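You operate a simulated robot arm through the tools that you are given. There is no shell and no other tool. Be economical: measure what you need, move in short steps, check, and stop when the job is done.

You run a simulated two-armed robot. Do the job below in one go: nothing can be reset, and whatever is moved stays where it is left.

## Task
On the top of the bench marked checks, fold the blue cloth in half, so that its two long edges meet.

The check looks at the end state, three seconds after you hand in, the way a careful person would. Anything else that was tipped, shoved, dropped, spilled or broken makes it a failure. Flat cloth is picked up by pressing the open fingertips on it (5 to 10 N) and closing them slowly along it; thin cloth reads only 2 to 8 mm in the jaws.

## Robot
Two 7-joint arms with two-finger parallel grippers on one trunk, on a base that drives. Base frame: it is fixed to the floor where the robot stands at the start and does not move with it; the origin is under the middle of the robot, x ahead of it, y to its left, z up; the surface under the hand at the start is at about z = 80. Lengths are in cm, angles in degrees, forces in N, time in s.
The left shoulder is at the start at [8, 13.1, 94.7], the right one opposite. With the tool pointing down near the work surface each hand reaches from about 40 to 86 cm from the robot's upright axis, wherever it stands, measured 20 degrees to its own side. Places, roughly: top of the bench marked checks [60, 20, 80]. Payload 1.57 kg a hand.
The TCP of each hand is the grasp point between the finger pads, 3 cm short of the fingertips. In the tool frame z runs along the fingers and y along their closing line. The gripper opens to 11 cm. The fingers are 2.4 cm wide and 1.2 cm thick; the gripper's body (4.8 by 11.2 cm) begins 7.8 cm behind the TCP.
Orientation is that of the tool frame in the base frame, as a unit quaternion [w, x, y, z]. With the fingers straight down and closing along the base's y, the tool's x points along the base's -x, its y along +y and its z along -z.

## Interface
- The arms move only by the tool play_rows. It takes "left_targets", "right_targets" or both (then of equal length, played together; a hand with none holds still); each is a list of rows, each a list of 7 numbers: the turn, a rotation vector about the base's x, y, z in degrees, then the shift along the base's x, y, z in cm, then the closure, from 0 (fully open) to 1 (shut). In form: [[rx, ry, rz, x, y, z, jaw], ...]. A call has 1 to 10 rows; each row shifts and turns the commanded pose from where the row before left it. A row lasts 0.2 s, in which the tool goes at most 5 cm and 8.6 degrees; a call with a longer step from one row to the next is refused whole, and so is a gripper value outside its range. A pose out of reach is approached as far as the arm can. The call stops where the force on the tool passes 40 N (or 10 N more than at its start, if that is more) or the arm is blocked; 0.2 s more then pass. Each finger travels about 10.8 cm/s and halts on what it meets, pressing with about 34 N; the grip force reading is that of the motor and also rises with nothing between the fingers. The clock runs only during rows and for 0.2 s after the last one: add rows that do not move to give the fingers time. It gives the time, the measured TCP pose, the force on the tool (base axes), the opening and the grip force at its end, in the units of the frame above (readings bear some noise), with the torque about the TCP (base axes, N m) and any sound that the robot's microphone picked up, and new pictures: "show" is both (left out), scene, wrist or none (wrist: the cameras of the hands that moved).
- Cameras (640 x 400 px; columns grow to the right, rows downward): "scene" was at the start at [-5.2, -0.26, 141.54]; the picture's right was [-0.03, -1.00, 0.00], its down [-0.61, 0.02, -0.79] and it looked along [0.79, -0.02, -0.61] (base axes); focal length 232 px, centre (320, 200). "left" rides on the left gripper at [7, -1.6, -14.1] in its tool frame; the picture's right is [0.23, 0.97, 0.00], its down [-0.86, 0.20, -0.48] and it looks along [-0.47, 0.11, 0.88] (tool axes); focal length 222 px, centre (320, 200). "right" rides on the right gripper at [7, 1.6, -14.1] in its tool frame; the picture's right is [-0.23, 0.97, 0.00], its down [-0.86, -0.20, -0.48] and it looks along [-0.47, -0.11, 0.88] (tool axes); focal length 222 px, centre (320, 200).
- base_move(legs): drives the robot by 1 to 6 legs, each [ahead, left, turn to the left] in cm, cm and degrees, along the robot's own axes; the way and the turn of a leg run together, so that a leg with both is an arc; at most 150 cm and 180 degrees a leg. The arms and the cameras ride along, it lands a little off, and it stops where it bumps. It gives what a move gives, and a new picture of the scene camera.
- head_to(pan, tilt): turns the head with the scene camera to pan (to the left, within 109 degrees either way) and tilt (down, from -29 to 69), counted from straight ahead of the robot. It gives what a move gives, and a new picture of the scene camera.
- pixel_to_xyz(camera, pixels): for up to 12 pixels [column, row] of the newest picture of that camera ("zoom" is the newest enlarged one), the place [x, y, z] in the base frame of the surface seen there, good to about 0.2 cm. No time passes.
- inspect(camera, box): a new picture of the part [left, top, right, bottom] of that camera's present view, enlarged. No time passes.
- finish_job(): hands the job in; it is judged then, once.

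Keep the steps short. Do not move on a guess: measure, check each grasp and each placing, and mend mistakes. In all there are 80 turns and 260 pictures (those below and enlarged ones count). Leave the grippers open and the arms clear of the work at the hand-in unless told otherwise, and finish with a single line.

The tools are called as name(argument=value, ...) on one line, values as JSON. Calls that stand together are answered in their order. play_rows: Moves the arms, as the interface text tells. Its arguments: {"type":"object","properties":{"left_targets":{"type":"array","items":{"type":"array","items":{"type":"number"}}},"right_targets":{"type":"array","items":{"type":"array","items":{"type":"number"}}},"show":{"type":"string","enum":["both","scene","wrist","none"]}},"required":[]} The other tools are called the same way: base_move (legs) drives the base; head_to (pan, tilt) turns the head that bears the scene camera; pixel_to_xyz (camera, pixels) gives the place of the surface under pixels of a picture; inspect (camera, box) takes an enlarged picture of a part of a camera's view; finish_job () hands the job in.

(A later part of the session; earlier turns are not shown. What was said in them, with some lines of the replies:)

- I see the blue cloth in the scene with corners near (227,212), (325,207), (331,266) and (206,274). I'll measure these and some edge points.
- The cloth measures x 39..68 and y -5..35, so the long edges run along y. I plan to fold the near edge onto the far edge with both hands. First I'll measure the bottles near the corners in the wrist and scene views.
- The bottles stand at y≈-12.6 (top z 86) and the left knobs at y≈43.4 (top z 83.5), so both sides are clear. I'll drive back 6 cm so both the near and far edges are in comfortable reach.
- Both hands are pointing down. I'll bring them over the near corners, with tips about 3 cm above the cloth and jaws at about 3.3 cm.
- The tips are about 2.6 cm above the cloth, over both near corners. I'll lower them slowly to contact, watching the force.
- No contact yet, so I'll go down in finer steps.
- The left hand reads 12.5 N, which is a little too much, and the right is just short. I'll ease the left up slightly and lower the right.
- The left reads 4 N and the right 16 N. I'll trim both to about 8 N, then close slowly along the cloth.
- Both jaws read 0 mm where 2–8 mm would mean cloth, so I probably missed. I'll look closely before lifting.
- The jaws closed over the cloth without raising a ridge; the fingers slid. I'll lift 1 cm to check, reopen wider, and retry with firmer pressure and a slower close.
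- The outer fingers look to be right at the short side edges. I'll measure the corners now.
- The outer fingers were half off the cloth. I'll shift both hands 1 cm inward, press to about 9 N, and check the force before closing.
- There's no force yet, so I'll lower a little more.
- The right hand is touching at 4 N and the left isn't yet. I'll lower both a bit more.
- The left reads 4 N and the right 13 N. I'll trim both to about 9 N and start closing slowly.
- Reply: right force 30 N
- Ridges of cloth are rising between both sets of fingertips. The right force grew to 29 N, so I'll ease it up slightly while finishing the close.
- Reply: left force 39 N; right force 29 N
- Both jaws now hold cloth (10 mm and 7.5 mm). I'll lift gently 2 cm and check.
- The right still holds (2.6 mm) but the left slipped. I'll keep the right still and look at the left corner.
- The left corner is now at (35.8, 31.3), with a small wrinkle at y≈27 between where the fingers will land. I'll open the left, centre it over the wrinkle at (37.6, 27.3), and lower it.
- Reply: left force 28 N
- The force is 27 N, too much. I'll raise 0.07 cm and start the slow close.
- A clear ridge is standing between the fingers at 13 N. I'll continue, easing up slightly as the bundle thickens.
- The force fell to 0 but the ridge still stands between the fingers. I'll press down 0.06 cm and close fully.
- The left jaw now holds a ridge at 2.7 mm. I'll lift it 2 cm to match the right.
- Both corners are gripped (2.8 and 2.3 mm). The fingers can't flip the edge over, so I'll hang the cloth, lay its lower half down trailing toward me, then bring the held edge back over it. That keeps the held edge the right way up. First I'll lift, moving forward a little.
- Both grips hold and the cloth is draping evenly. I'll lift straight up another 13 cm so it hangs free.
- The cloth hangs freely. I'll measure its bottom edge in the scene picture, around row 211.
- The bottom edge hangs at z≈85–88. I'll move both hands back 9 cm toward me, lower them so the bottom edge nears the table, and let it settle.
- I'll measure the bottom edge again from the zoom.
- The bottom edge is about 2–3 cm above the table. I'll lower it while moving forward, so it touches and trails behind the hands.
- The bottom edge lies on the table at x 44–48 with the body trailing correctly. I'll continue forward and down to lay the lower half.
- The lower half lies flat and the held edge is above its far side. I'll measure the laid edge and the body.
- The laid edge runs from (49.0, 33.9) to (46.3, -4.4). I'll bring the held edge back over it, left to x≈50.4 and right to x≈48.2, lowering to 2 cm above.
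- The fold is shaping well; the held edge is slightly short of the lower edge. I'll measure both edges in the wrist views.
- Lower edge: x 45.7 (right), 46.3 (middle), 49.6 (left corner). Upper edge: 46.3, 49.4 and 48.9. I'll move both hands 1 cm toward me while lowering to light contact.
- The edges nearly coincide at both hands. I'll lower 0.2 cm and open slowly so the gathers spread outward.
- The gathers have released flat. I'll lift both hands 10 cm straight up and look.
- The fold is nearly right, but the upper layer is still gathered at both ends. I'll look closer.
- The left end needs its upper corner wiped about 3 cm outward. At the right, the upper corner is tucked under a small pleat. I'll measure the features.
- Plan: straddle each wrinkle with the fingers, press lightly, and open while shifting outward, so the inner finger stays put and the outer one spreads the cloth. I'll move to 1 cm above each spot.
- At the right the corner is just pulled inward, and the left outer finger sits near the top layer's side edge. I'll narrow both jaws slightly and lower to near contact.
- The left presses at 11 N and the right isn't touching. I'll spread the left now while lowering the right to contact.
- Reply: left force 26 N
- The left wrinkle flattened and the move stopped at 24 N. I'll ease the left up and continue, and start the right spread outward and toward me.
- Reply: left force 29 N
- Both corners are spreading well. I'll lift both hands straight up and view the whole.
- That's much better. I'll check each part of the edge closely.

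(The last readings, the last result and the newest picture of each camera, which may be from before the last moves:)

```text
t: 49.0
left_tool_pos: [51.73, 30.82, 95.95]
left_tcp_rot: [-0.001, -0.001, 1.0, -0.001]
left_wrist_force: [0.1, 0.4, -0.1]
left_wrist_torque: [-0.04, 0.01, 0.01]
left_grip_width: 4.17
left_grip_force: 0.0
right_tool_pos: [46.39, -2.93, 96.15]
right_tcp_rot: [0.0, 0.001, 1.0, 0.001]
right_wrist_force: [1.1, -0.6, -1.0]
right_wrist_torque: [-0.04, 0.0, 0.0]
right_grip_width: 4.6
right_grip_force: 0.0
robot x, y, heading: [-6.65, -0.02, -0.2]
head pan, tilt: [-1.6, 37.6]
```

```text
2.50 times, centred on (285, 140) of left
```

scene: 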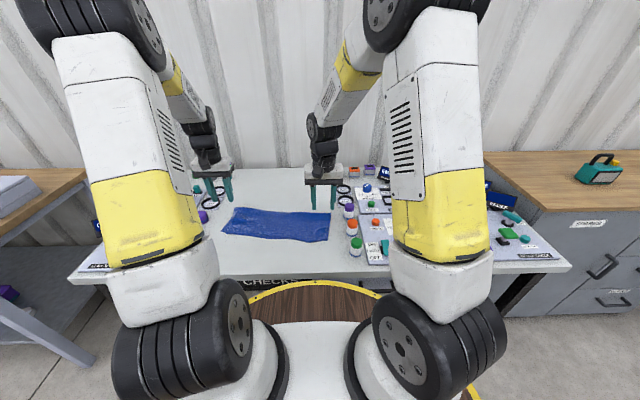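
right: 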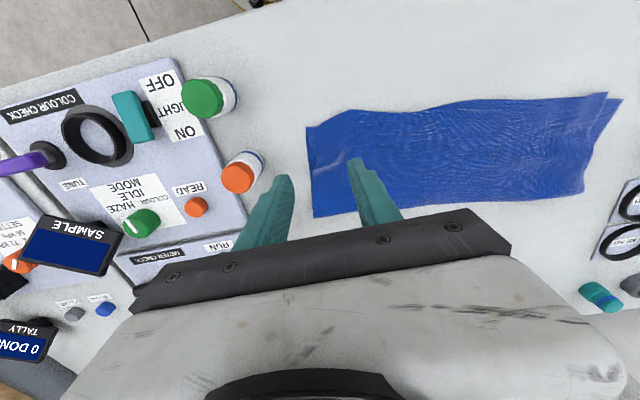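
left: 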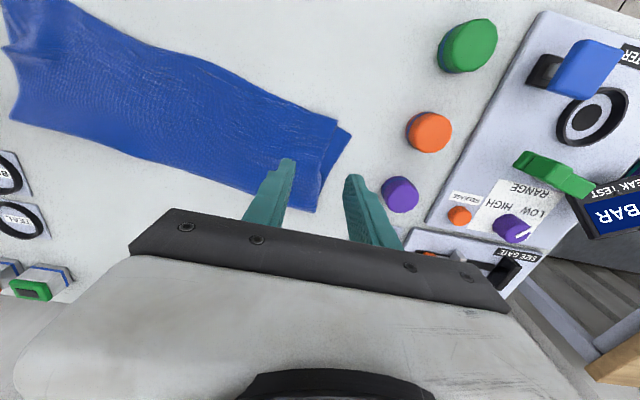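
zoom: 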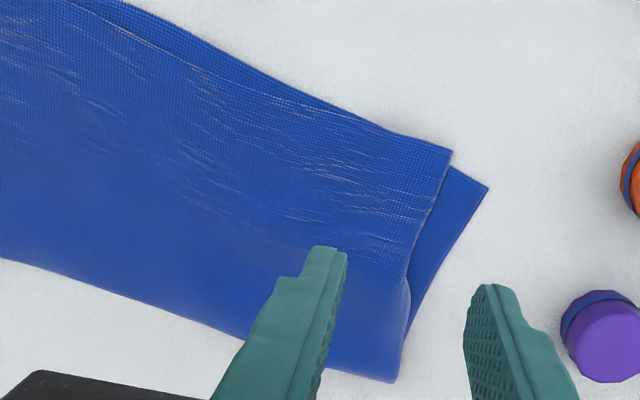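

pixel_to_xyz(camera="left", pixels=[[336, 122], [351, 135], [250, 95], [250, 84], [320, 190], [313, 210]])

pixel_to_xyz(camera="right", pixels=[[308, 129], [310, 137], [340, 115], [440, 111], [440, 105], [500, 108], [500, 102], [550, 107], [550, 102], [313, 216]])

```text
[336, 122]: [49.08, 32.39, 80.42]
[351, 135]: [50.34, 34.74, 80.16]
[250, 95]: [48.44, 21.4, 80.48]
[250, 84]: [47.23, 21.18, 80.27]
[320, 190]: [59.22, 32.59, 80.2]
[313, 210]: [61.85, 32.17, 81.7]
```

```text
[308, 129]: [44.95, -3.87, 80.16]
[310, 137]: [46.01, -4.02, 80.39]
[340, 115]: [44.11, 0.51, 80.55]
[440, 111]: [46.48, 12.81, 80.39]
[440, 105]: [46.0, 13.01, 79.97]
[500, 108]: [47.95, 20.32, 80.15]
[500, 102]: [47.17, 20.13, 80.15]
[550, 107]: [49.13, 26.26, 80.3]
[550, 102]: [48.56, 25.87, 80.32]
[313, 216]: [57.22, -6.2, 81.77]
```

The right corner and the long-edge middle are within about 1 cm; the left upper corner is about 2.6 cm short of the lower one. I'll close the left fingers, press at (51, 30.4) and drag outward.

play_rows(left_targets=[[0, 0, 0, -0.5, -0.4, -3.5, 1], [0, 0, 0, 0, 0, -4, 1], [0, 0, 0, 0, 0, -3.2, 1], [0, 0, 0, 0, 0, -1.3, 1], [0, 0, 0, 0, 0, -0.4, 1], [0, 0, 0, 0, 0, 0, 1]], show="wrist")

```text
t: 50.4
left_tool_pos: [51.24, 30.45, 83.67]
left_tcp_rot: [0.0, 0.0, 1.0, 0.001]
left_wrist_force: [-0.5, 0.0, 0.6]
left_wrist_torque: [0.01, 0.01, -0.01]
left_grip_width: 0.0
left_grip_force: 21.3
right_tool_pos: [46.36, -2.89, 96.07]
right_tcp_rot: [0.001, 0.0, 1.0, 0.0]
right_wrist_force: [-0.1, 0.1, 0.0]
right_wrist_torque: [0.04, 0.02, 0.02]
right_grip_width: 4.63
right_grip_force: 0.0
robot x, y, heading: [-6.02, -0.0, 0.0]
head pan, tilt: [-1.6, 37.6]
```

left: 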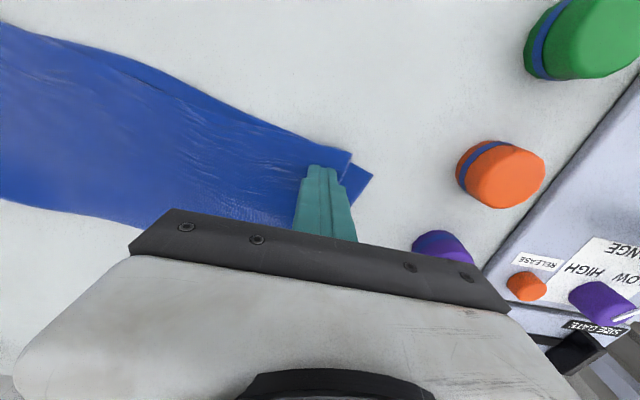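

I'm just above contact, so I'll lower in fine steps.

play_rows(left_targets=[[0, 0, 0, 0, 0, -0.12, 1], [0, 0, 0, 0, 0, -0.1, 1], [0, 0, 0, 0, 0, 0, 1]], show="none")

```text
t: 51.2
left_tool_pos: [51.34, 30.42, 83.6]
left_tcp_rot: [0.0, 0.0, 1.0, 0.0]
left_wrist_force: [0.0, -0.2, 0.6]
left_wrist_torque: [-0.01, -0.01, -0.02]
left_grip_width: 0.01
left_grip_force: 20.8
right_tool_pos: [46.5, -2.79, 96.15]
right_tcp_rot: [0.0, -0.001, 1.0, 0.0]
right_wrist_force: [-0.7, 0.0, -0.3]
right_wrist_torque: [0.0, -0.03, 0.01]
right_grip_width: 4.6
right_grip_force: 0.0
robot x, y, heading: [-5.94, 0.2, 0.1]
head pan, tilt: [-1.6, 37.6]
```

play_rows(left_targets=[[0, 0, 0, 0, 0, -0.05, 1], [0, 0, 0, 0, 0, -0.05, 1], [0, 0, 0, 0, 0, 0, 1]], show="none")

```text
t: 52.0
left_tool_pos: [51.09, 30.55, 83.53]
left_tcp_rot: [0.0, 0.0, 1.0, 0.0]
left_wrist_force: [0.7, -0.5, -0.4]
left_wrist_torque: [0.04, -0.04, -0.01]
left_grip_width: 0.01
left_grip_force: 21.1
right_tool_pos: [46.45, -2.7, 96.11]
right_tcp_rot: [0.001, 0.0, 1.0, 0.0]
right_wrist_force: [0.3, -0.9, -0.1]
right_wrist_torque: [-0.01, 0.01, 0.01]
right_grip_width: 4.64
right_grip_force: 0.0
robot x, y, heading: [-6.32, 0.24, 0.1]
head pan, tilt: [-1.6, 37.6]
```

There's still no contact, so I'll lower further in small steps.

play_rows(left_targets=[[0, 0, 0, 0, 0, -0.05, 1], [0, 0, 0, 0, 0, -0.05, 1], [0, 0, 0, 0, 0, -0.03, 1], [0, 0, 0, 0, 0, 0, 1]], show="none")

```text
t: 53.0
left_tool_pos: [51.27, 30.47, 83.44]
left_tcp_rot: [-0.001, -0.001, 1.0, 0.0]
left_wrist_force: [0.4, -0.4, 1.2]
left_wrist_torque: [0.0, -0.02, 0.03]
left_grip_width: 0.0
left_grip_force: 21.6
right_tool_pos: [46.51, -2.8, 96.06]
right_tcp_rot: [0.0, 0.0, 1.0, 0.0]
right_wrist_force: [0.2, -0.3, -0.2]
right_wrist_torque: [0.0, 0.01, -0.01]
right_grip_width: 4.62
right_grip_force: 0.0
robot x, y, heading: [-5.96, 0.06, -0.2]
head pan, tilt: [-1.6, 37.6]
```

Contact is just about to start. I'll press 0.05 cm more, then drag outward.

play_rows(left_targets=[[0, 0, 0, 0, 0, -0.05, 1], [0, 0, 0, 0, 0, -0.02, 1], [0, 0, 0, 0.1, 0.25, 0, 1], [0, 0, 0, 0.15, 0.35, 0, 1], [0, 0, 0, 0.15, 0.35, 0, 1]], show="wrist")

```text
t: 54.2
left_tool_pos: [51.7, 31.35, 83.37]
left_tcp_rot: [0.001, 0.0, 1.0, -0.001]
left_wrist_force: [-0.7, -2.0, 8.5]
left_wrist_torque: [0.0, 0.07, 0.0]
left_grip_width: 0.03
left_grip_force: 21.0
right_tool_pos: [46.48, -2.76, 96.05]
right_tcp_rot: [0.0, 0.0, 1.0, 0.0]
right_wrist_force: [0.1, -0.2, 0.3]
right_wrist_torque: [-0.01, -0.01, -0.03]
right_grip_width: 4.62
right_grip_force: 0.0
robot x, y, heading: [-6.28, 0.14, -0.0]
head pan, tilt: [-1.6, 37.6]
```

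left: 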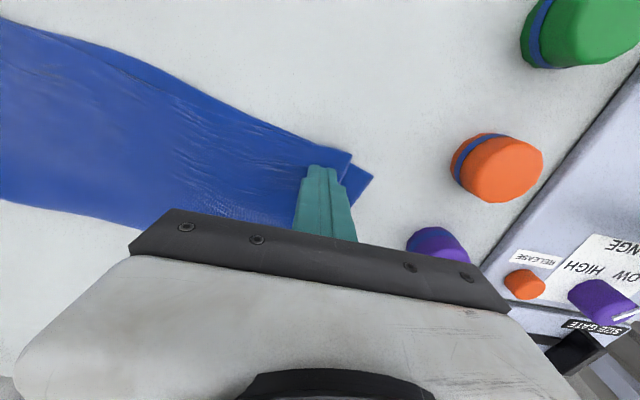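

Both layers slid together, so that drag didn't help. I'll instead pin the exposed lower corner with the outer finger and draw the upper layer toward it with the inner one. First I'll lift and measure.

play_rows(left_targets=[[0, 0, 0, 0, 0, 0.5, 1], [0, 0, 0, 0, 0, 1.5, 0.8], [0, 0, 0, 0, 0, 0, 0.62], [0, 0, 0, 0, 0, 0, 0.62]], show="wrist")

inspect(camera="left", box=[240, 90, 440, 215])

```text
t: 55.2
left_tool_pos: [51.67, 31.43, 85.1]
left_tcp_rot: [0.0, 0.0, 1.0, 0.0]
left_wrist_force: [1.2, 0.6, -0.3]
left_wrist_torque: [0.0, -0.01, 0.0]
left_grip_width: 4.17
left_grip_force: 0.1
right_tool_pos: [46.52, -2.95, 96.07]
right_tcp_rot: [0.0, -0.001, 1.0, 0.0]
right_wrist_force: [-0.5, -0.7, -0.4]
right_wrist_torque: [0.02, 0.0, 0.01]
right_grip_width: 4.62
right_grip_force: 0.1
robot x, y, heading: [-6.35, -0.05, 0.1]
head pan, tilt: [-1.6, 37.6]
```

left: 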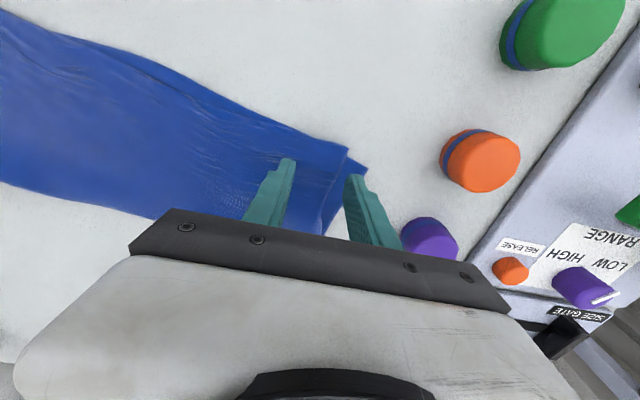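

```text
3.20 times, centred on (340, 152) of left
```

zoom: 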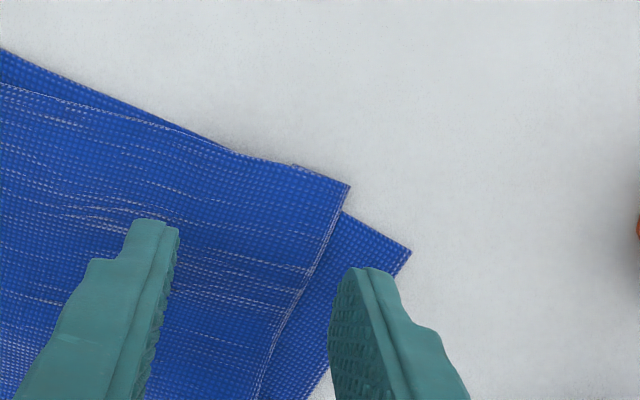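

pixel_to_xyz(camera="zoom", pixels=[[348, 188], [407, 250], [270, 345], [330, 370], [310, 385], [320, 260], [220, 145], [190, 130]])

```text
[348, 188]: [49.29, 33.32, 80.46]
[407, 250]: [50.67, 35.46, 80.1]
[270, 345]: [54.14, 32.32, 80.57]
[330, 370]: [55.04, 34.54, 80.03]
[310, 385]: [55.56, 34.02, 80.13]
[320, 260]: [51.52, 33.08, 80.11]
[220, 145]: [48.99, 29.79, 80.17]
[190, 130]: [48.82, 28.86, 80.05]
```

The offset is (1.4, 2.1) cm. I'll place the outer finger on the exposed strip at y≈34.4 and the inner one on the upper layer, tilted 3° so the outer finger bears first.

play_rows(left_targets=[[-3, 0, 0, 0.6, 0.5, 0, 0.67], [0, 0, 0, 0, 0, -0.7, 0.67], [0, 0, 0, 0, 0, -0.6, 0.67], [0, 0, 0, 0, 0, 0, 0.67]], show="wrist")

inspect(camera="left", box=[240, 90, 440, 215])

```text
t: 56.2
left_tool_pos: [52.17, 31.94, 83.98]
left_tcp_rot: [0.0, 0.0, 1.0, -0.026]
left_wrist_force: [0.1, -0.4, 0.7]
left_wrist_torque: [0.02, 0.01, 0.02]
left_grip_width: 3.63
left_grip_force: 0.1
right_tool_pos: [46.54, -2.82, 96.11]
right_tcp_rot: [0.001, 0.0, 1.0, 0.0]
right_wrist_force: [0.6, -0.4, 0.1]
right_wrist_torque: [0.03, 0.03, -0.01]
right_grip_width: 4.61
right_grip_force: 0.1
robot x, y, heading: [-6.35, -0.27, 0.1]
head pan, tilt: [-1.6, 37.6]
```

left: 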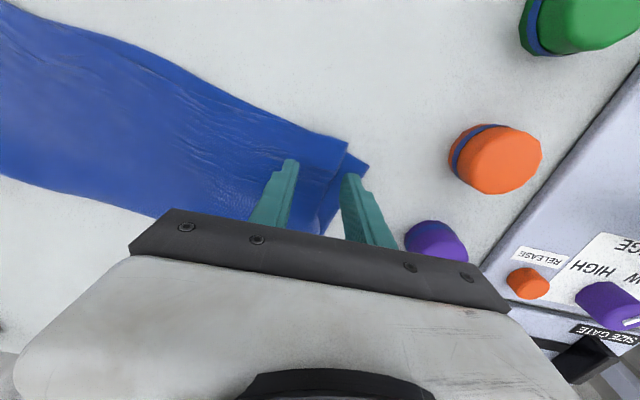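

```text
3.20 times, centred on (340, 152) of left
```

zoom: 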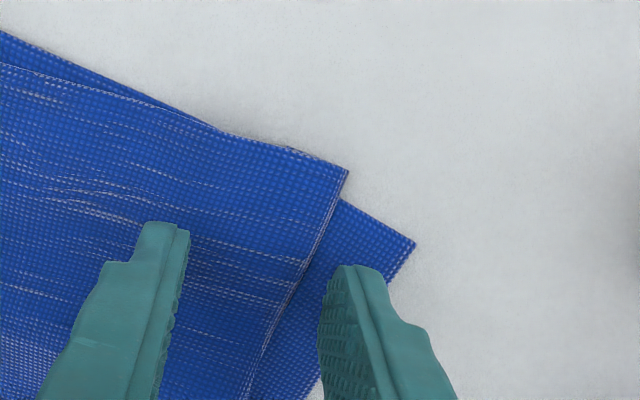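

The fingers are placed as wanted. I'll lower to contact.

play_rows(left_targets=[[0, 0, 0, 0, 0, -0.4, 0.67], [0, 0, 0, 0, 0, -0.15, 0.67], [0, 0, 0, 0, 0, -0.05, 0.67], [0, 0, 0, 0, 0, 0, 0.67]], show="none")

```text
t: 57.2
left_tool_pos: [52.29, 31.83, 83.54]
left_tcp_rot: [0.0, 0.001, 1.0, -0.025]
left_wrist_force: [-0.4, 0.0, 0.0]
left_wrist_torque: [-0.01, 0.02, 0.0]
left_grip_width: 3.64
left_grip_force: 0.2
right_tool_pos: [46.46, -2.91, 96.11]
right_tcp_rot: [0.0, 0.0, 1.0, 0.001]
right_wrist_force: [-0.8, -1.0, -0.4]
right_wrist_torque: [-0.02, -0.01, 0.01]
right_grip_width: 4.62
right_grip_force: 0.1
robot x, y, heading: [-6.22, -0.07, -0.1]
head pan, tilt: [-1.6, 37.6]
```

play_rows(left_targets=[[0, 0, 0, 0, 0, -0.1, 0.67], [0, 0, 0, 0, 0, -0.06, 0.67], [0, 0, 0, 0, 0, -0.04, 0.67], [0, 0, 0, 0, 0, 0, 0.67]], show="none")

```text
t: 58.2
left_tool_pos: [52.22, 31.84, 83.25]
left_tcp_rot: [0.0, 0.001, 1.0, -0.027]
left_wrist_force: [1.1, 0.5, 7.9]
left_wrist_torque: [0.19, -0.01, -0.07]
left_grip_width: 3.53
left_grip_force: 0.1
right_tool_pos: [46.45, -2.71, 96.11]
right_tcp_rot: [-0.001, 0.0, 1.0, 0.0]
right_wrist_force: [0.0, 0.5, -0.8]
right_wrist_torque: [-0.01, 0.0, -0.03]
right_grip_width: 4.6
right_grip_force: 0.0
robot x, y, heading: [-6.55, -0.24, 0.2]
head pan, tilt: [-1.6, 37.6]
```

The outer finger carries 8 N. I'll tilt back 1.2° and press slightly so the inner one bears too, then draw the upper layer outward.

play_rows(left_targets=[[1.2, 0, 0, 0, 0, -0.06, 0.67], [0, 0, 0, 0, 0, 0, 0.67], [0, 0, 0, 0, 0.12, 0, 0.692], [0, 0, 0, 0, 0.12, 0, 0.714], [0, 0, 0, 0, 0.12, 0, 0.736], [0, 0, 0, 0, 0.12, 0, 0.758], [0, 0, 0, 0, 0.12, 0, 0.78], [0, 0, 0, 0, 0, 0, 0.78]], show="wrist")

inspect(camera="left", box=[240, 90, 440, 215])

```text
t: 60.0
left_tool_pos: [52.43, 32.54, 83.23]
left_tcp_rot: [0.001, 0.0, 1.0, -0.015]
left_wrist_force: [-1.4, -4.2, 17.9]
left_wrist_torque: [0.11, 0.13, 0.07]
left_grip_width: 2.37
left_grip_force: 0.1
right_tool_pos: [46.44, -2.86, 96.08]
right_tcp_rot: [-0.001, 0.0, 1.0, 0.0]
right_wrist_force: [0.4, -0.3, -0.5]
right_wrist_torque: [0.0, 0.03, -0.04]
right_grip_width: 4.64
right_grip_force: 0.1
robot x, y, heading: [-6.02, 0.09, -0.2]
head pan, tilt: [-1.6, 37.6]
```

left: 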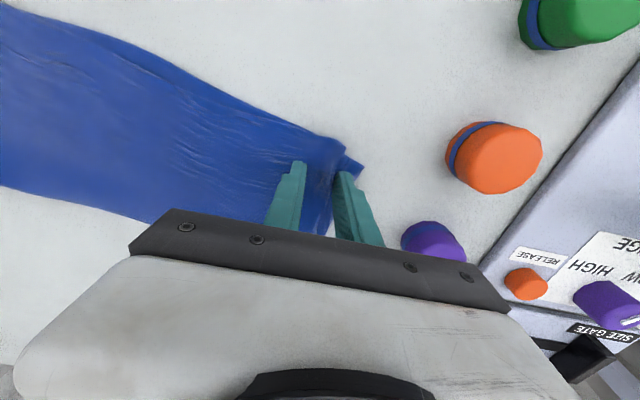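

```text
3.20 times, centred on (340, 152) of left
```

zoom: 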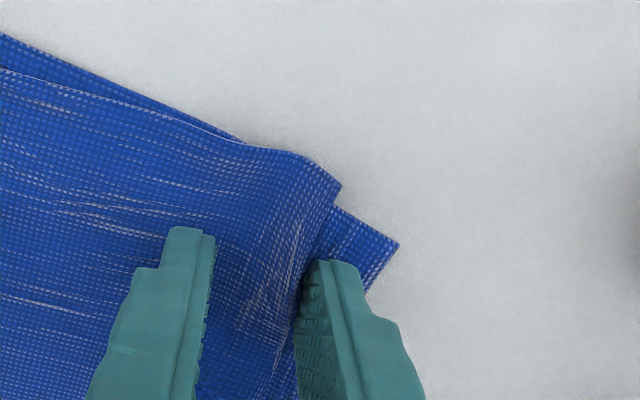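

The upper layer moved out against the outer finger. I'll lift and check the result from above.

play_rows(left_targets=[[1.8, 0, 0, 0, 0, 0.6, 0.78], [0, 0, 0, 0, 0, 1.5, 0.78], [0, 0, 0, 0, 0, 3, 0.78], [0, 0, 0, 0, 0, 4, 0.78], [0, 0, 0, 0, 0, 4, 0.7], [0, 0, 0, 0, 0, 0, 0.7]])

inspect(camera="left", box=[200, 60, 370, 220])

inspect(camera="scene", box=[190, 180, 350, 270])

```text
t: 61.4
left_tool_pos: [52.23, 32.48, 96.51]
left_tcp_rot: [0.0, 0.0, 1.0, 0.0]
left_wrist_force: [-0.2, 0.4, 0.4]
left_wrist_torque: [0.04, 0.01, 0.04]
left_grip_width: 3.3
left_grip_force: 0.0
right_tool_pos: [46.48, -2.8, 96.2]
right_tcp_rot: [0.001, 0.0, 1.0, 0.0]
right_wrist_force: [0.5, -0.5, 0.4]
right_wrist_torque: [-0.01, 0.03, -0.02]
right_grip_width: 4.6
right_grip_force: 0.1
robot x, y, heading: [-6.01, -0.63, 0.1]
head pan, tilt: [-1.6, 37.6]
```

scene: 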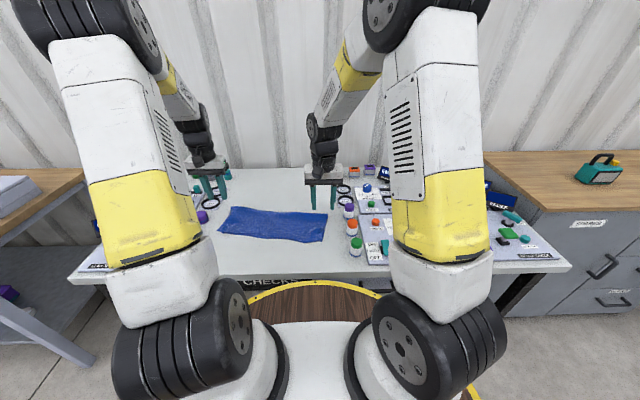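
left: 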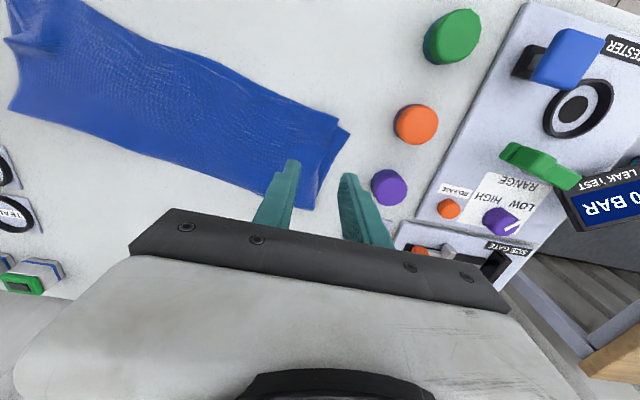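

```text
2.50 times, centred on (285, 140) of left
```

zoom: 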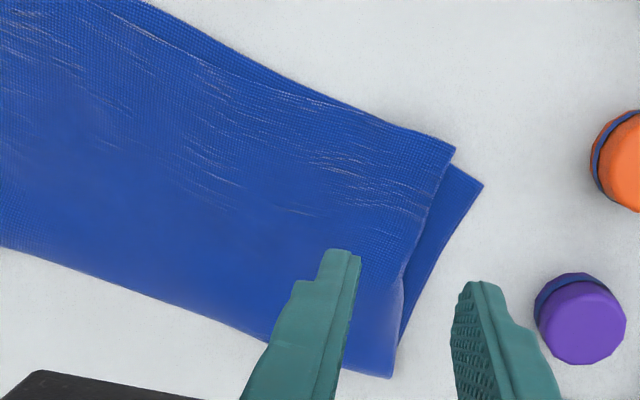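

```text
4.00 times, centred on (270, 225) of scene
```

zoom: 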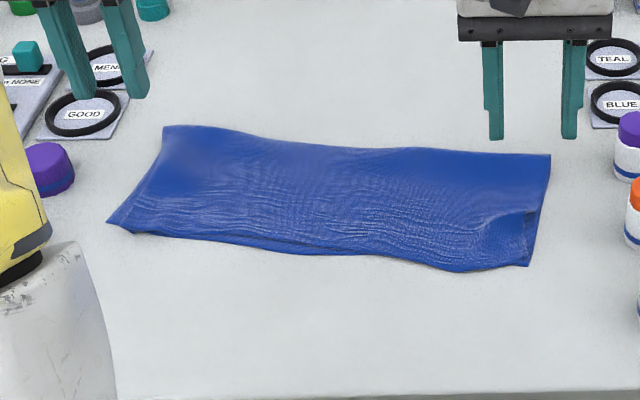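

pixel_to_xyz(camera="left", pixels=[[338, 121], [349, 134], [270, 90], [220, 72], [220, 63], [180, 45], [313, 208], [70, 3], [250, 82], [253, 88]])

pixel_to_xyz(camera="zoom", pixels=[[110, 221], [133, 231], [528, 264], [512, 263], [460, 270], [165, 127], [549, 156], [535, 213]])

```text
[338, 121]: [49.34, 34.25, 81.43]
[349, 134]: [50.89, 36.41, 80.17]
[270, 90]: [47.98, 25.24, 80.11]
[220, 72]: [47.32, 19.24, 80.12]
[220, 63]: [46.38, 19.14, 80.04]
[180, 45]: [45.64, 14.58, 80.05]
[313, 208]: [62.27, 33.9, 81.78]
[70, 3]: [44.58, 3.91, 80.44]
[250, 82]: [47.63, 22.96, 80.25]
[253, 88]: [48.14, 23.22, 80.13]
```

```text
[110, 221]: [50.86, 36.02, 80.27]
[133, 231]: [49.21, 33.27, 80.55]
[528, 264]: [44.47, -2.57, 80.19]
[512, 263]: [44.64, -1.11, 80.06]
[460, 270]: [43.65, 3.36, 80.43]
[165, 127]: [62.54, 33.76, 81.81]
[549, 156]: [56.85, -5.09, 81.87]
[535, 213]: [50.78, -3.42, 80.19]
```

The left corner is still about 2.5 cm short, mostly along the edge. Spreading worked earlier because the flat lower layer resists stretching while the upper has slack. I'll repeat it over a wider span, yawing the left hand 25° to line up with the corner direction.

play_rows(left_targets=[[0, 0, -8.3, -0.2, -1, -3.5, 0.545], [0, 0, -8.3, -0.2, -1.3, -4, 0.545], [0, 0, -8.3, -0.1, 0, -3.2, 0.545], [0, 0, 0, 0, 0, -1.5, 0.545], [0, 0, 0, 0, 0, -0.4, 0.545], [0, 0, 0, 0, 0, -0.3, 0.545], [0, 0, 0, 0, 0, 0, 0.545]], show="wrist")

inspect(camera="left", box=[220, 90, 420, 215])

```text
t: 63.0
left_tool_pos: [51.7, 30.1, 83.4]
left_tcp_rot: [0.0, 0.215, 0.977, 0.0]
left_wrist_force: [0.3, 0.5, 0.7]
left_wrist_torque: [0.03, 0.01, -0.02]
left_grip_width: 4.99
left_grip_force: 0.1
right_tool_pos: [46.56, -2.81, 96.02]
right_tcp_rot: [0.0, 0.0, 1.0, 0.0]
right_wrist_force: [-0.3, -0.4, 0.1]
right_wrist_torque: [0.01, 0.03, 0.0]
right_grip_width: 4.61
right_grip_force: 0.1
robot x, y, heading: [-6.17, -0.08, -0.1]
head pan, tilt: [-1.6, 37.6]
```

left: 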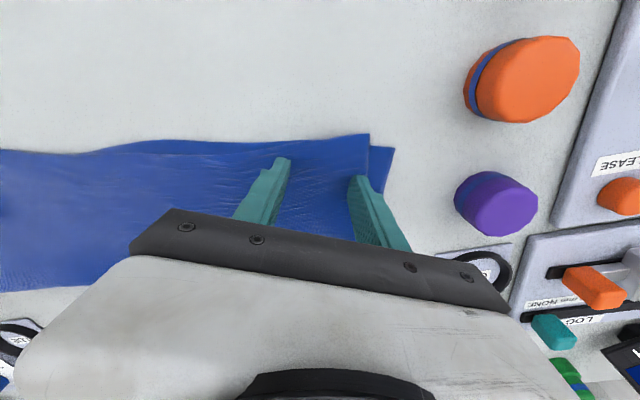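

```text
3.20 times, centred on (320, 152) of left
```

zoom: 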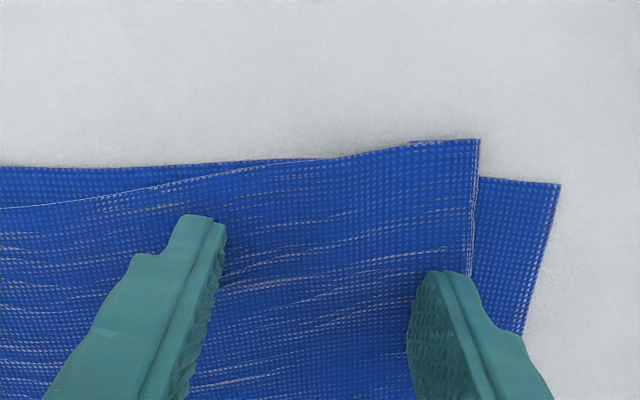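

The placement is good. I'll narrow slightly and lower to contact.

play_rows(left_targets=[[0, 0, 0, 0, 0, -0.05, 0.58], [0, 0, 0, 0, 0, -0.04, 0.58], [0, 0, 0, 0, 0, -0.03, 0.58], [0, 0, 0, 0, 0, 0, 0.58]], show="none")

```text
t: 64.0
left_tool_pos: [51.83, 30.26, 83.26]
left_tcp_rot: [0.0, 0.216, 0.976, 0.0]
left_wrist_force: [-1.8, -0.4, 9.0]
left_wrist_torque: [0.12, 0.05, 0.02]
left_grip_width: 4.56
left_grip_force: 0.1
right_tool_pos: [46.48, -2.83, 96.05]
right_tcp_rot: [0.0, 0.0, 1.0, 0.0]
right_wrist_force: [-0.2, 0.5, 0.0]
right_wrist_torque: [0.01, -0.02, 0.04]
right_grip_width: 4.62
right_grip_force: 0.2
robot x, y, heading: [-6.02, -0.11, -0.1]
head pan, tilt: [-1.6, 37.6]
```

The force is 9 N. I'll spread slowly: the opening grows about 2.8 cm while the hand shifts outward so the inner finger stays put.

play_rows(left_targets=[[0, 0, 0, 0.08, 0.16, 0, 0.548], [0, 0, 0, 0.08, 0.16, 0, 0.516], [0, 0, 0, 0.08, 0.16, 0.005, 0.484], [0, 0, 0, 0.08, 0.16, 0.005, 0.452], [0, 0, 0, 0.08, 0.16, 0.005, 0.42], [0, 0, 0, 0.08, 0.16, 0.005, 0.388], [0, 0, 0, 0.08, 0.16, 0.005, 0.356], [0, 0, 0, 0.08, 0.16, 0.005, 0.324], [0, 0, 0, 0, 0, 0, 0.324]], show="wrist")

inspect(camera="left", box=[220, 90, 420, 215])

```text
t: 66.0
left_tool_pos: [52.37, 31.37, 83.47]
left_tcp_rot: [0.0, 0.216, 0.976, 0.0]
left_wrist_force: [-0.4, 0.1, 1.6]
left_wrist_torque: [0.04, 0.0, 0.04]
left_grip_width: 7.37
left_grip_force: 0.0
right_tool_pos: [46.38, -2.75, 96.09]
right_tcp_rot: [0.0, 0.0, 1.0, 0.0]
right_wrist_force: [-0.4, -0.6, -0.3]
right_wrist_torque: [0.0, -0.02, -0.02]
right_grip_width: 4.61
right_grip_force: 0.1
robot x, y, heading: [-5.91, -0.1, 0.2]
head pan, tilt: [-1.6, 37.6]
```

left: 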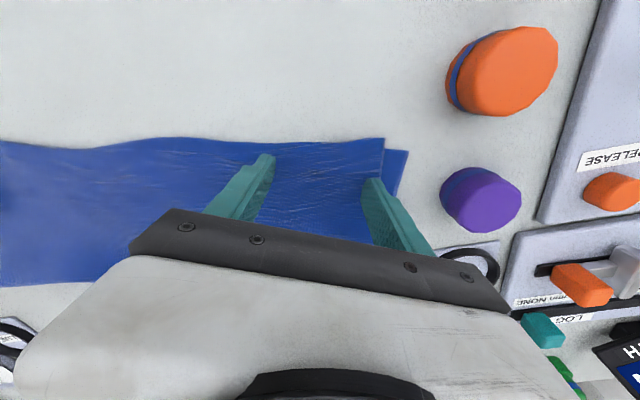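

```text
3.20 times, centred on (320, 152) of left
```

zoom: 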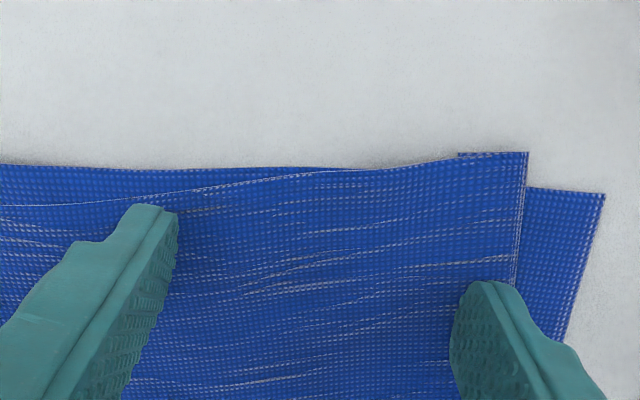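

The layers moved together again, so the corner offset remains. I'll try the other way: put only the outer finger on the exposed lower strip (hand tilted so the inner finger stays clear) and slide the lower corner inward.

play_rows(left_targets=[[0, 0, 0, 0, 0, 0.6, 0.324], [-5.4, 2.5, 0, 0, 0, 0.6, 0.324], [0, 0, 0, 0.18, 1.57, 0, 0.324], [0, 0, 0, 0.18, 1.57, 0, 0.324], [0, 0, 0, 0, 0, 0, 0.324]], show="wrist")

inspect(camera="left", box=[270, 90, 470, 215])

```text
t: 67.2
left_tool_pos: [52.66, 34.5, 84.46]
left_tcp_rot: [-0.012, 0.215, 0.975, -0.051]
left_wrist_force: [-0.5, 0.5, -0.6]
left_wrist_torque: [0.0, -0.01, -0.02]
left_grip_width: 7.43
left_grip_force: 0.1
right_tool_pos: [46.4, -2.9, 96.06]
right_tcp_rot: [0.0, 0.0, 1.0, 0.001]
right_wrist_force: [-0.6, 0.3, -0.2]
right_wrist_torque: [-0.01, 0.01, 0.0]
right_grip_width: 4.61
right_grip_force: 0.0
robot x, y, heading: [-6.7, 0.0, 0.1]
head pan, tilt: [-1.6, 37.6]
```

left: 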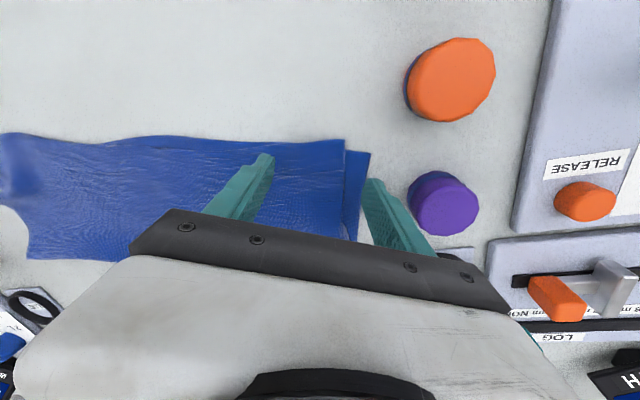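

```text
3.20 times, centred on (370, 152) of left
```

zoom: 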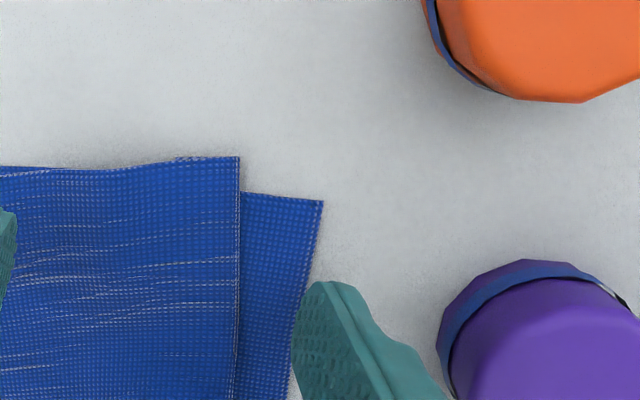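

The outer finger is just past the strip's edge. I'll shift it about 1 cm inward and 1.5 cm toward the corner, then lower.

play_rows(left_targets=[[0, 0, 0, -0.85, -0.15, 0, 0.324], [0, 0, 0, -0.85, -0.15, 0, 0.324], [0, 0, 0, 0, 0, -0.4, 0.324], [0, 0, 0, 0, 0, -0.15, 0.324], [0, 0, 0, 0, 0, 0, 0.324]], show="wrist")

inspect(camera="left", box=[270, 90, 470, 215])

```text
t: 68.4
left_tool_pos: [51.05, 34.51, 84.07]
left_tcp_rot: [-0.011, 0.215, 0.975, -0.05]
left_wrist_force: [-0.4, -0.5, 0.6]
left_wrist_torque: [-0.01, 0.03, -0.01]
left_grip_width: 7.43
left_grip_force: 0.0
right_tool_pos: [46.53, -2.91, 96.06]
right_tcp_rot: [0.0, 0.0, 1.0, 0.0]
right_wrist_force: [0.6, 0.5, 0.1]
right_wrist_torque: [0.02, 0.0, -0.01]
right_grip_width: 4.62
right_grip_force: 0.0
robot x, y, heading: [-6.39, -0.32, -0.2]
head pan, tilt: [-1.6, 37.6]
```

left: 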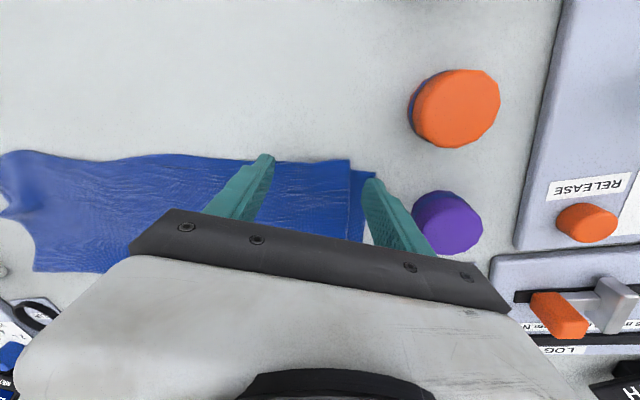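

```text
3.20 times, centred on (370, 152) of left
```

zoom: 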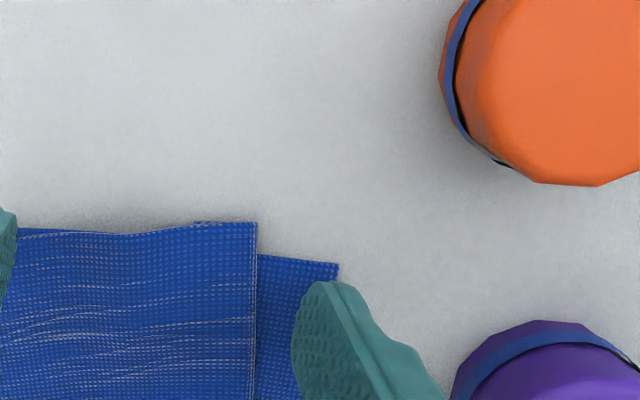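

The finger is over the lower corner. I'll nudge it 0.4 cm in and lower until it touches.

play_rows(left_targets=[[0, 0, 0, -0.17, -0.36, 0, 0.324], [0, 0, 0, 0, 0, -0.15, 0.324], [0, 0, 0, 0, 0, -0.1, 0.324], [0, 0, 0, 0, 0, -0.05, 0.324], [0, 0, 0, 0, 0, 0, 0.324]], show="none")

```text
t: 69.6
left_tool_pos: [50.84, 33.94, 83.72]
left_tcp_rot: [-0.011, 0.215, 0.975, -0.051]
left_wrist_force: [-0.5, 0.6, 0.0]
left_wrist_torque: [0.02, 0.0, -0.02]
left_grip_width: 7.44
left_grip_force: 0.1
right_tool_pos: [46.45, -2.85, 96.09]
right_tcp_rot: [0.0, 0.0, 1.0, -0.001]
right_wrist_force: [0.0, -0.1, 0.2]
right_wrist_torque: [-0.01, -0.01, 0.02]
right_grip_width: 4.62
right_grip_force: 0.1
robot x, y, heading: [-6.25, -0.14, -0.1]
head pan, tilt: [-1.6, 37.6]
```

play_rows(left_targets=[[0, 0, 0, 0, 0, -0.07, 0.324], [0, 0, 0, 0, 0, -0.06, 0.324], [0, 0, 0, 0, 0, -0.04, 0.324], [0, 0, 0, 0, 0, 0, 0.324]], show="none")

```text
t: 70.6
left_tool_pos: [50.9, 34.03, 83.63]
left_tcp_rot: [-0.011, 0.216, 0.975, -0.05]
left_wrist_force: [-2.8, 0.5, 12.3]
left_wrist_torque: [0.51, -0.19, 0.08]
left_grip_width: 7.3
left_grip_force: 0.0
right_tool_pos: [46.41, -2.82, 96.11]
right_tcp_rot: [0.0, 0.0, 1.0, 0.0]
right_wrist_force: [-0.1, -0.6, -0.7]
right_wrist_torque: [-0.05, 0.0, -0.01]
right_grip_width: 4.62
right_grip_force: 0.1
robot x, y, heading: [-6.43, -0.18, 0.3]
head pan, tilt: [-1.6, 37.6]
```

The outer finger now presses at 12 N. I'll slide the lower corner inward about 1.2 cm.

play_rows(left_targets=[[0, 0, 0, -0.12, -0.22, 0.02, 0.324], [0, 0, 0, -0.12, -0.22, 0, 0.324], [0, 0, 0, -0.12, -0.22, 0, 0.324], [0, 0, 0, -0.12, -0.22, 0, 0.324], [0, 0, 0, -0.12, -0.22, 0, 0.324], [0, 0, 0, 0, 0, 0, 0.324]], show="wrist")

inspect(camera="left", box=[270, 90, 470, 215])

```text
t: 72.0
left_tool_pos: [50.22, 32.87, 83.57]
left_tcp_rot: [-0.01, 0.216, 0.975, -0.049]
left_wrist_force: [4.2, 7.1, 36.3]
left_wrist_torque: [1.73, -0.91, 0.0]
left_grip_width: 7.8
left_grip_force: 2.2
right_tool_pos: [46.34, -2.82, 96.04]
right_tcp_rot: [-0.001, 0.0, 1.0, 0.0]
right_wrist_force: [-0.6, 0.0, 0.5]
right_wrist_torque: [0.01, -0.01, 0.02]
right_grip_width: 4.62
right_grip_force: 0.1
robot x, y, heading: [-6.18, 0.09, 0.0]
head pan, tilt: [-1.6, 37.6]
```

left: 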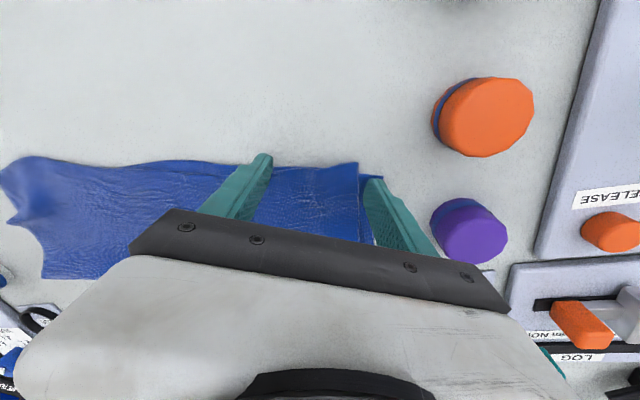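

```text
3.20 times, centred on (370, 152) of left
```

zoom: 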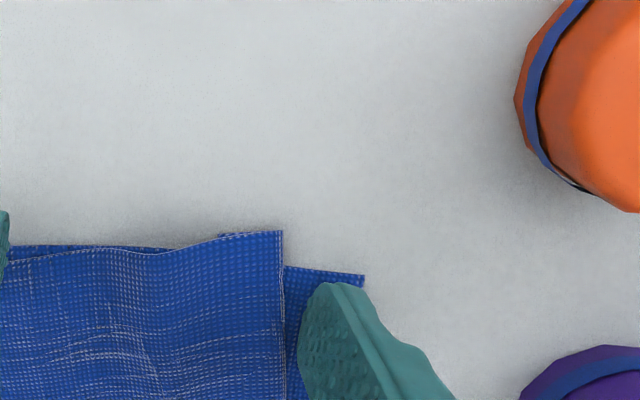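

The finger slides over the lower corner and the gain is tiny. I'll stop here, lift the hand clear, straighten it and check the whole.

play_rows(left_targets=[[0, 0, 0, 0.1, 0.2, 0.6, 0.324], [5.4, -2.5, 0, 0, 0, 1.5, 0.4], [0, 0, 8.3, 0, 0, 3, 0.5], [0, 0, 8.3, 0, 0, 4, 0.5], [0, 0, 8.3, 0, 0, 4, 0.5], [0, 0, 0, 0, 0, 2, 0.5], [0, 0, 0, 0, 0, 0, 0.5]])

inspect(camera="left", box=[180, 60, 380, 220])

inspect(camera="scene", box=[190, 180, 350, 270])

inspect(camera="right", box=[290, 80, 640, 225])

```text
t: 73.6
left_tool_pos: [50.48, 32.99, 98.69]
left_tcp_rot: [0.0, 0.0, 1.0, 0.0]
left_wrist_force: [-0.1, 1.2, 0.1]
left_wrist_torque: [-0.03, 0.0, -0.02]
left_grip_width: 5.51
left_grip_force: 0.1
right_tool_pos: [46.59, -2.78, 96.05]
right_tcp_rot: [0.0, 0.0, 1.0, 0.0]
right_wrist_force: [0.2, 0.9, -0.4]
right_wrist_torque: [0.01, 0.01, 0.01]
right_grip_width: 4.6
right_grip_force: 0.0
robot x, y, heading: [-6.17, -0.24, -0.2]
head pan, tilt: [-1.6, 37.6]
```

scene: 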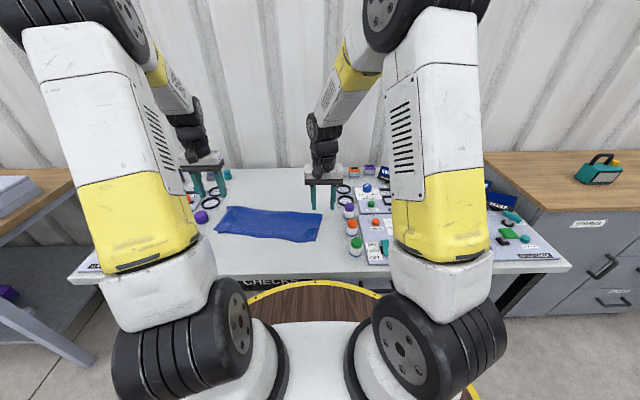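
left: 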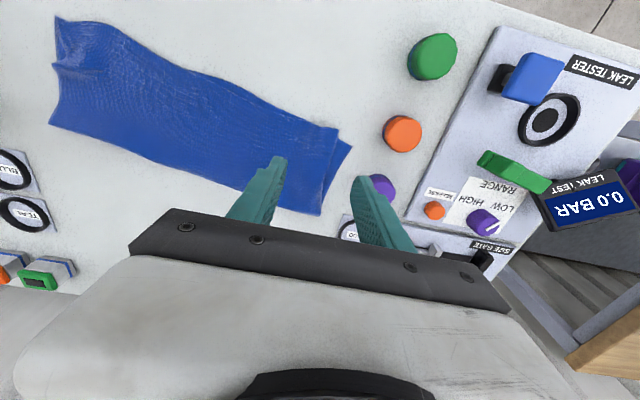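

```text
2.50 times, centred on (280, 140) of left
```

zoom: 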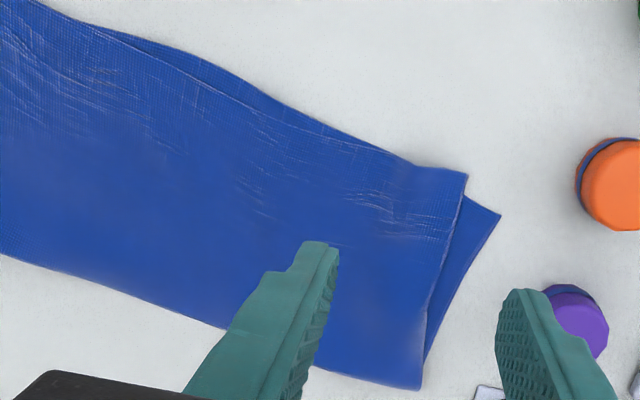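

```text
4.00 times, centred on (270, 225) of scene
```

zoom: 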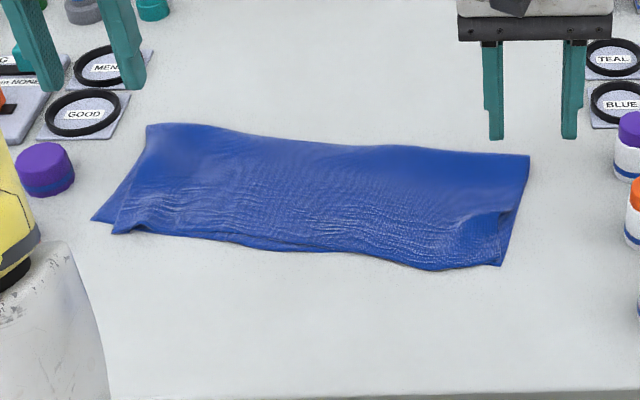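

```text
1.83 times, centred on (465, 152) of right
```

zoom: 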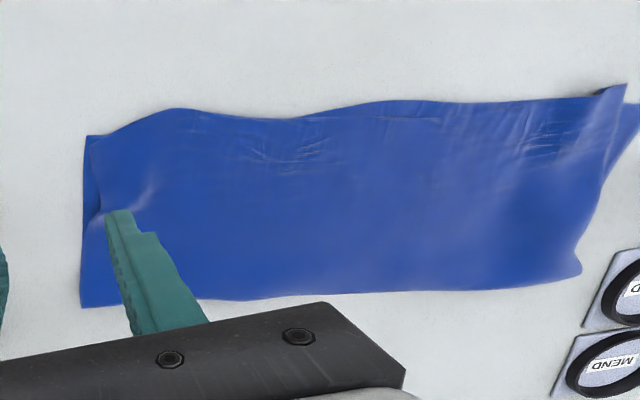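

The cloth is folded in half. The long edges meet to about 1 cm along their length, and the left corners are about 2.5 cm apart, mostly along the edge. Nothing else has been disturbed. I'll open both grippers and raise the arms clear.

play_rows(left_targets=[[0, 0, 0, 0, 0, 2, 0.3], [0, 0, 0, 0, 0, 3, 0], [0, 0, 0, -1, 1, 3, 0], [0, 0, 0, -1, 1, 3, 0], [0, 0, 0, 0, 0, 0, 0]], right_targets=[[0, 0, 0, 0, 0, 2, 0.3], [0, 0, 0, 0, 0, 3, 0], [0, 0, 0, -1, -1, 3, 0], [0, 0, 0, -1, -1, 3, 0], [0, 0, 0, 0, 0, 0, 0]], show="scene")

```text
t: 74.8
left_tool_pos: [48.71, 35.2, 109.65]
left_tcp_rot: [0.0, 0.0, 1.0, 0.0]
left_wrist_force: [-0.1, 0.2, 0.4]
left_wrist_torque: [0.0, 0.0, 0.0]
left_grip_width: 11.0
left_grip_force: 0.1
right_tool_pos: [44.7, -4.88, 107.28]
right_tcp_rot: [0.001, -0.001, 1.0, 0.0]
right_wrist_force: [0.0, 0.4, 0.5]
right_wrist_torque: [0.01, 0.01, 0.0]
right_grip_width: 11.0
right_grip_force: 0.0
robot x, y, heading: [-6.28, -0.07, -0.2]
head pan, tilt: [-1.6, 37.6]
```

scene: 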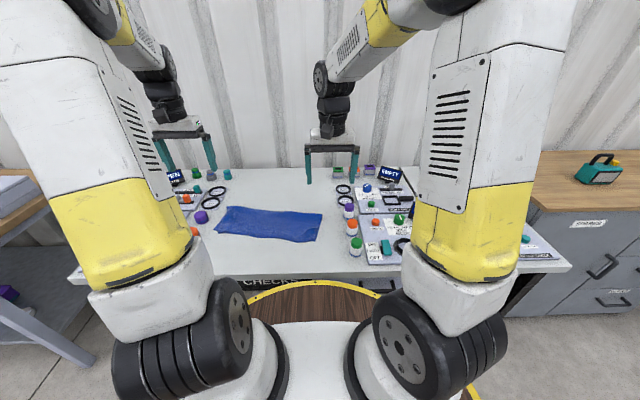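

The cloth lies folded, the grippers are open and the arms are clear, so I'm handing in.

finish_job()

```text
The job is handed in.
```

The blue cloth is folded in half on the checks bench, with its long edges meeting to about 1 cm, except that the left corners are still about 2.5 cm apart.
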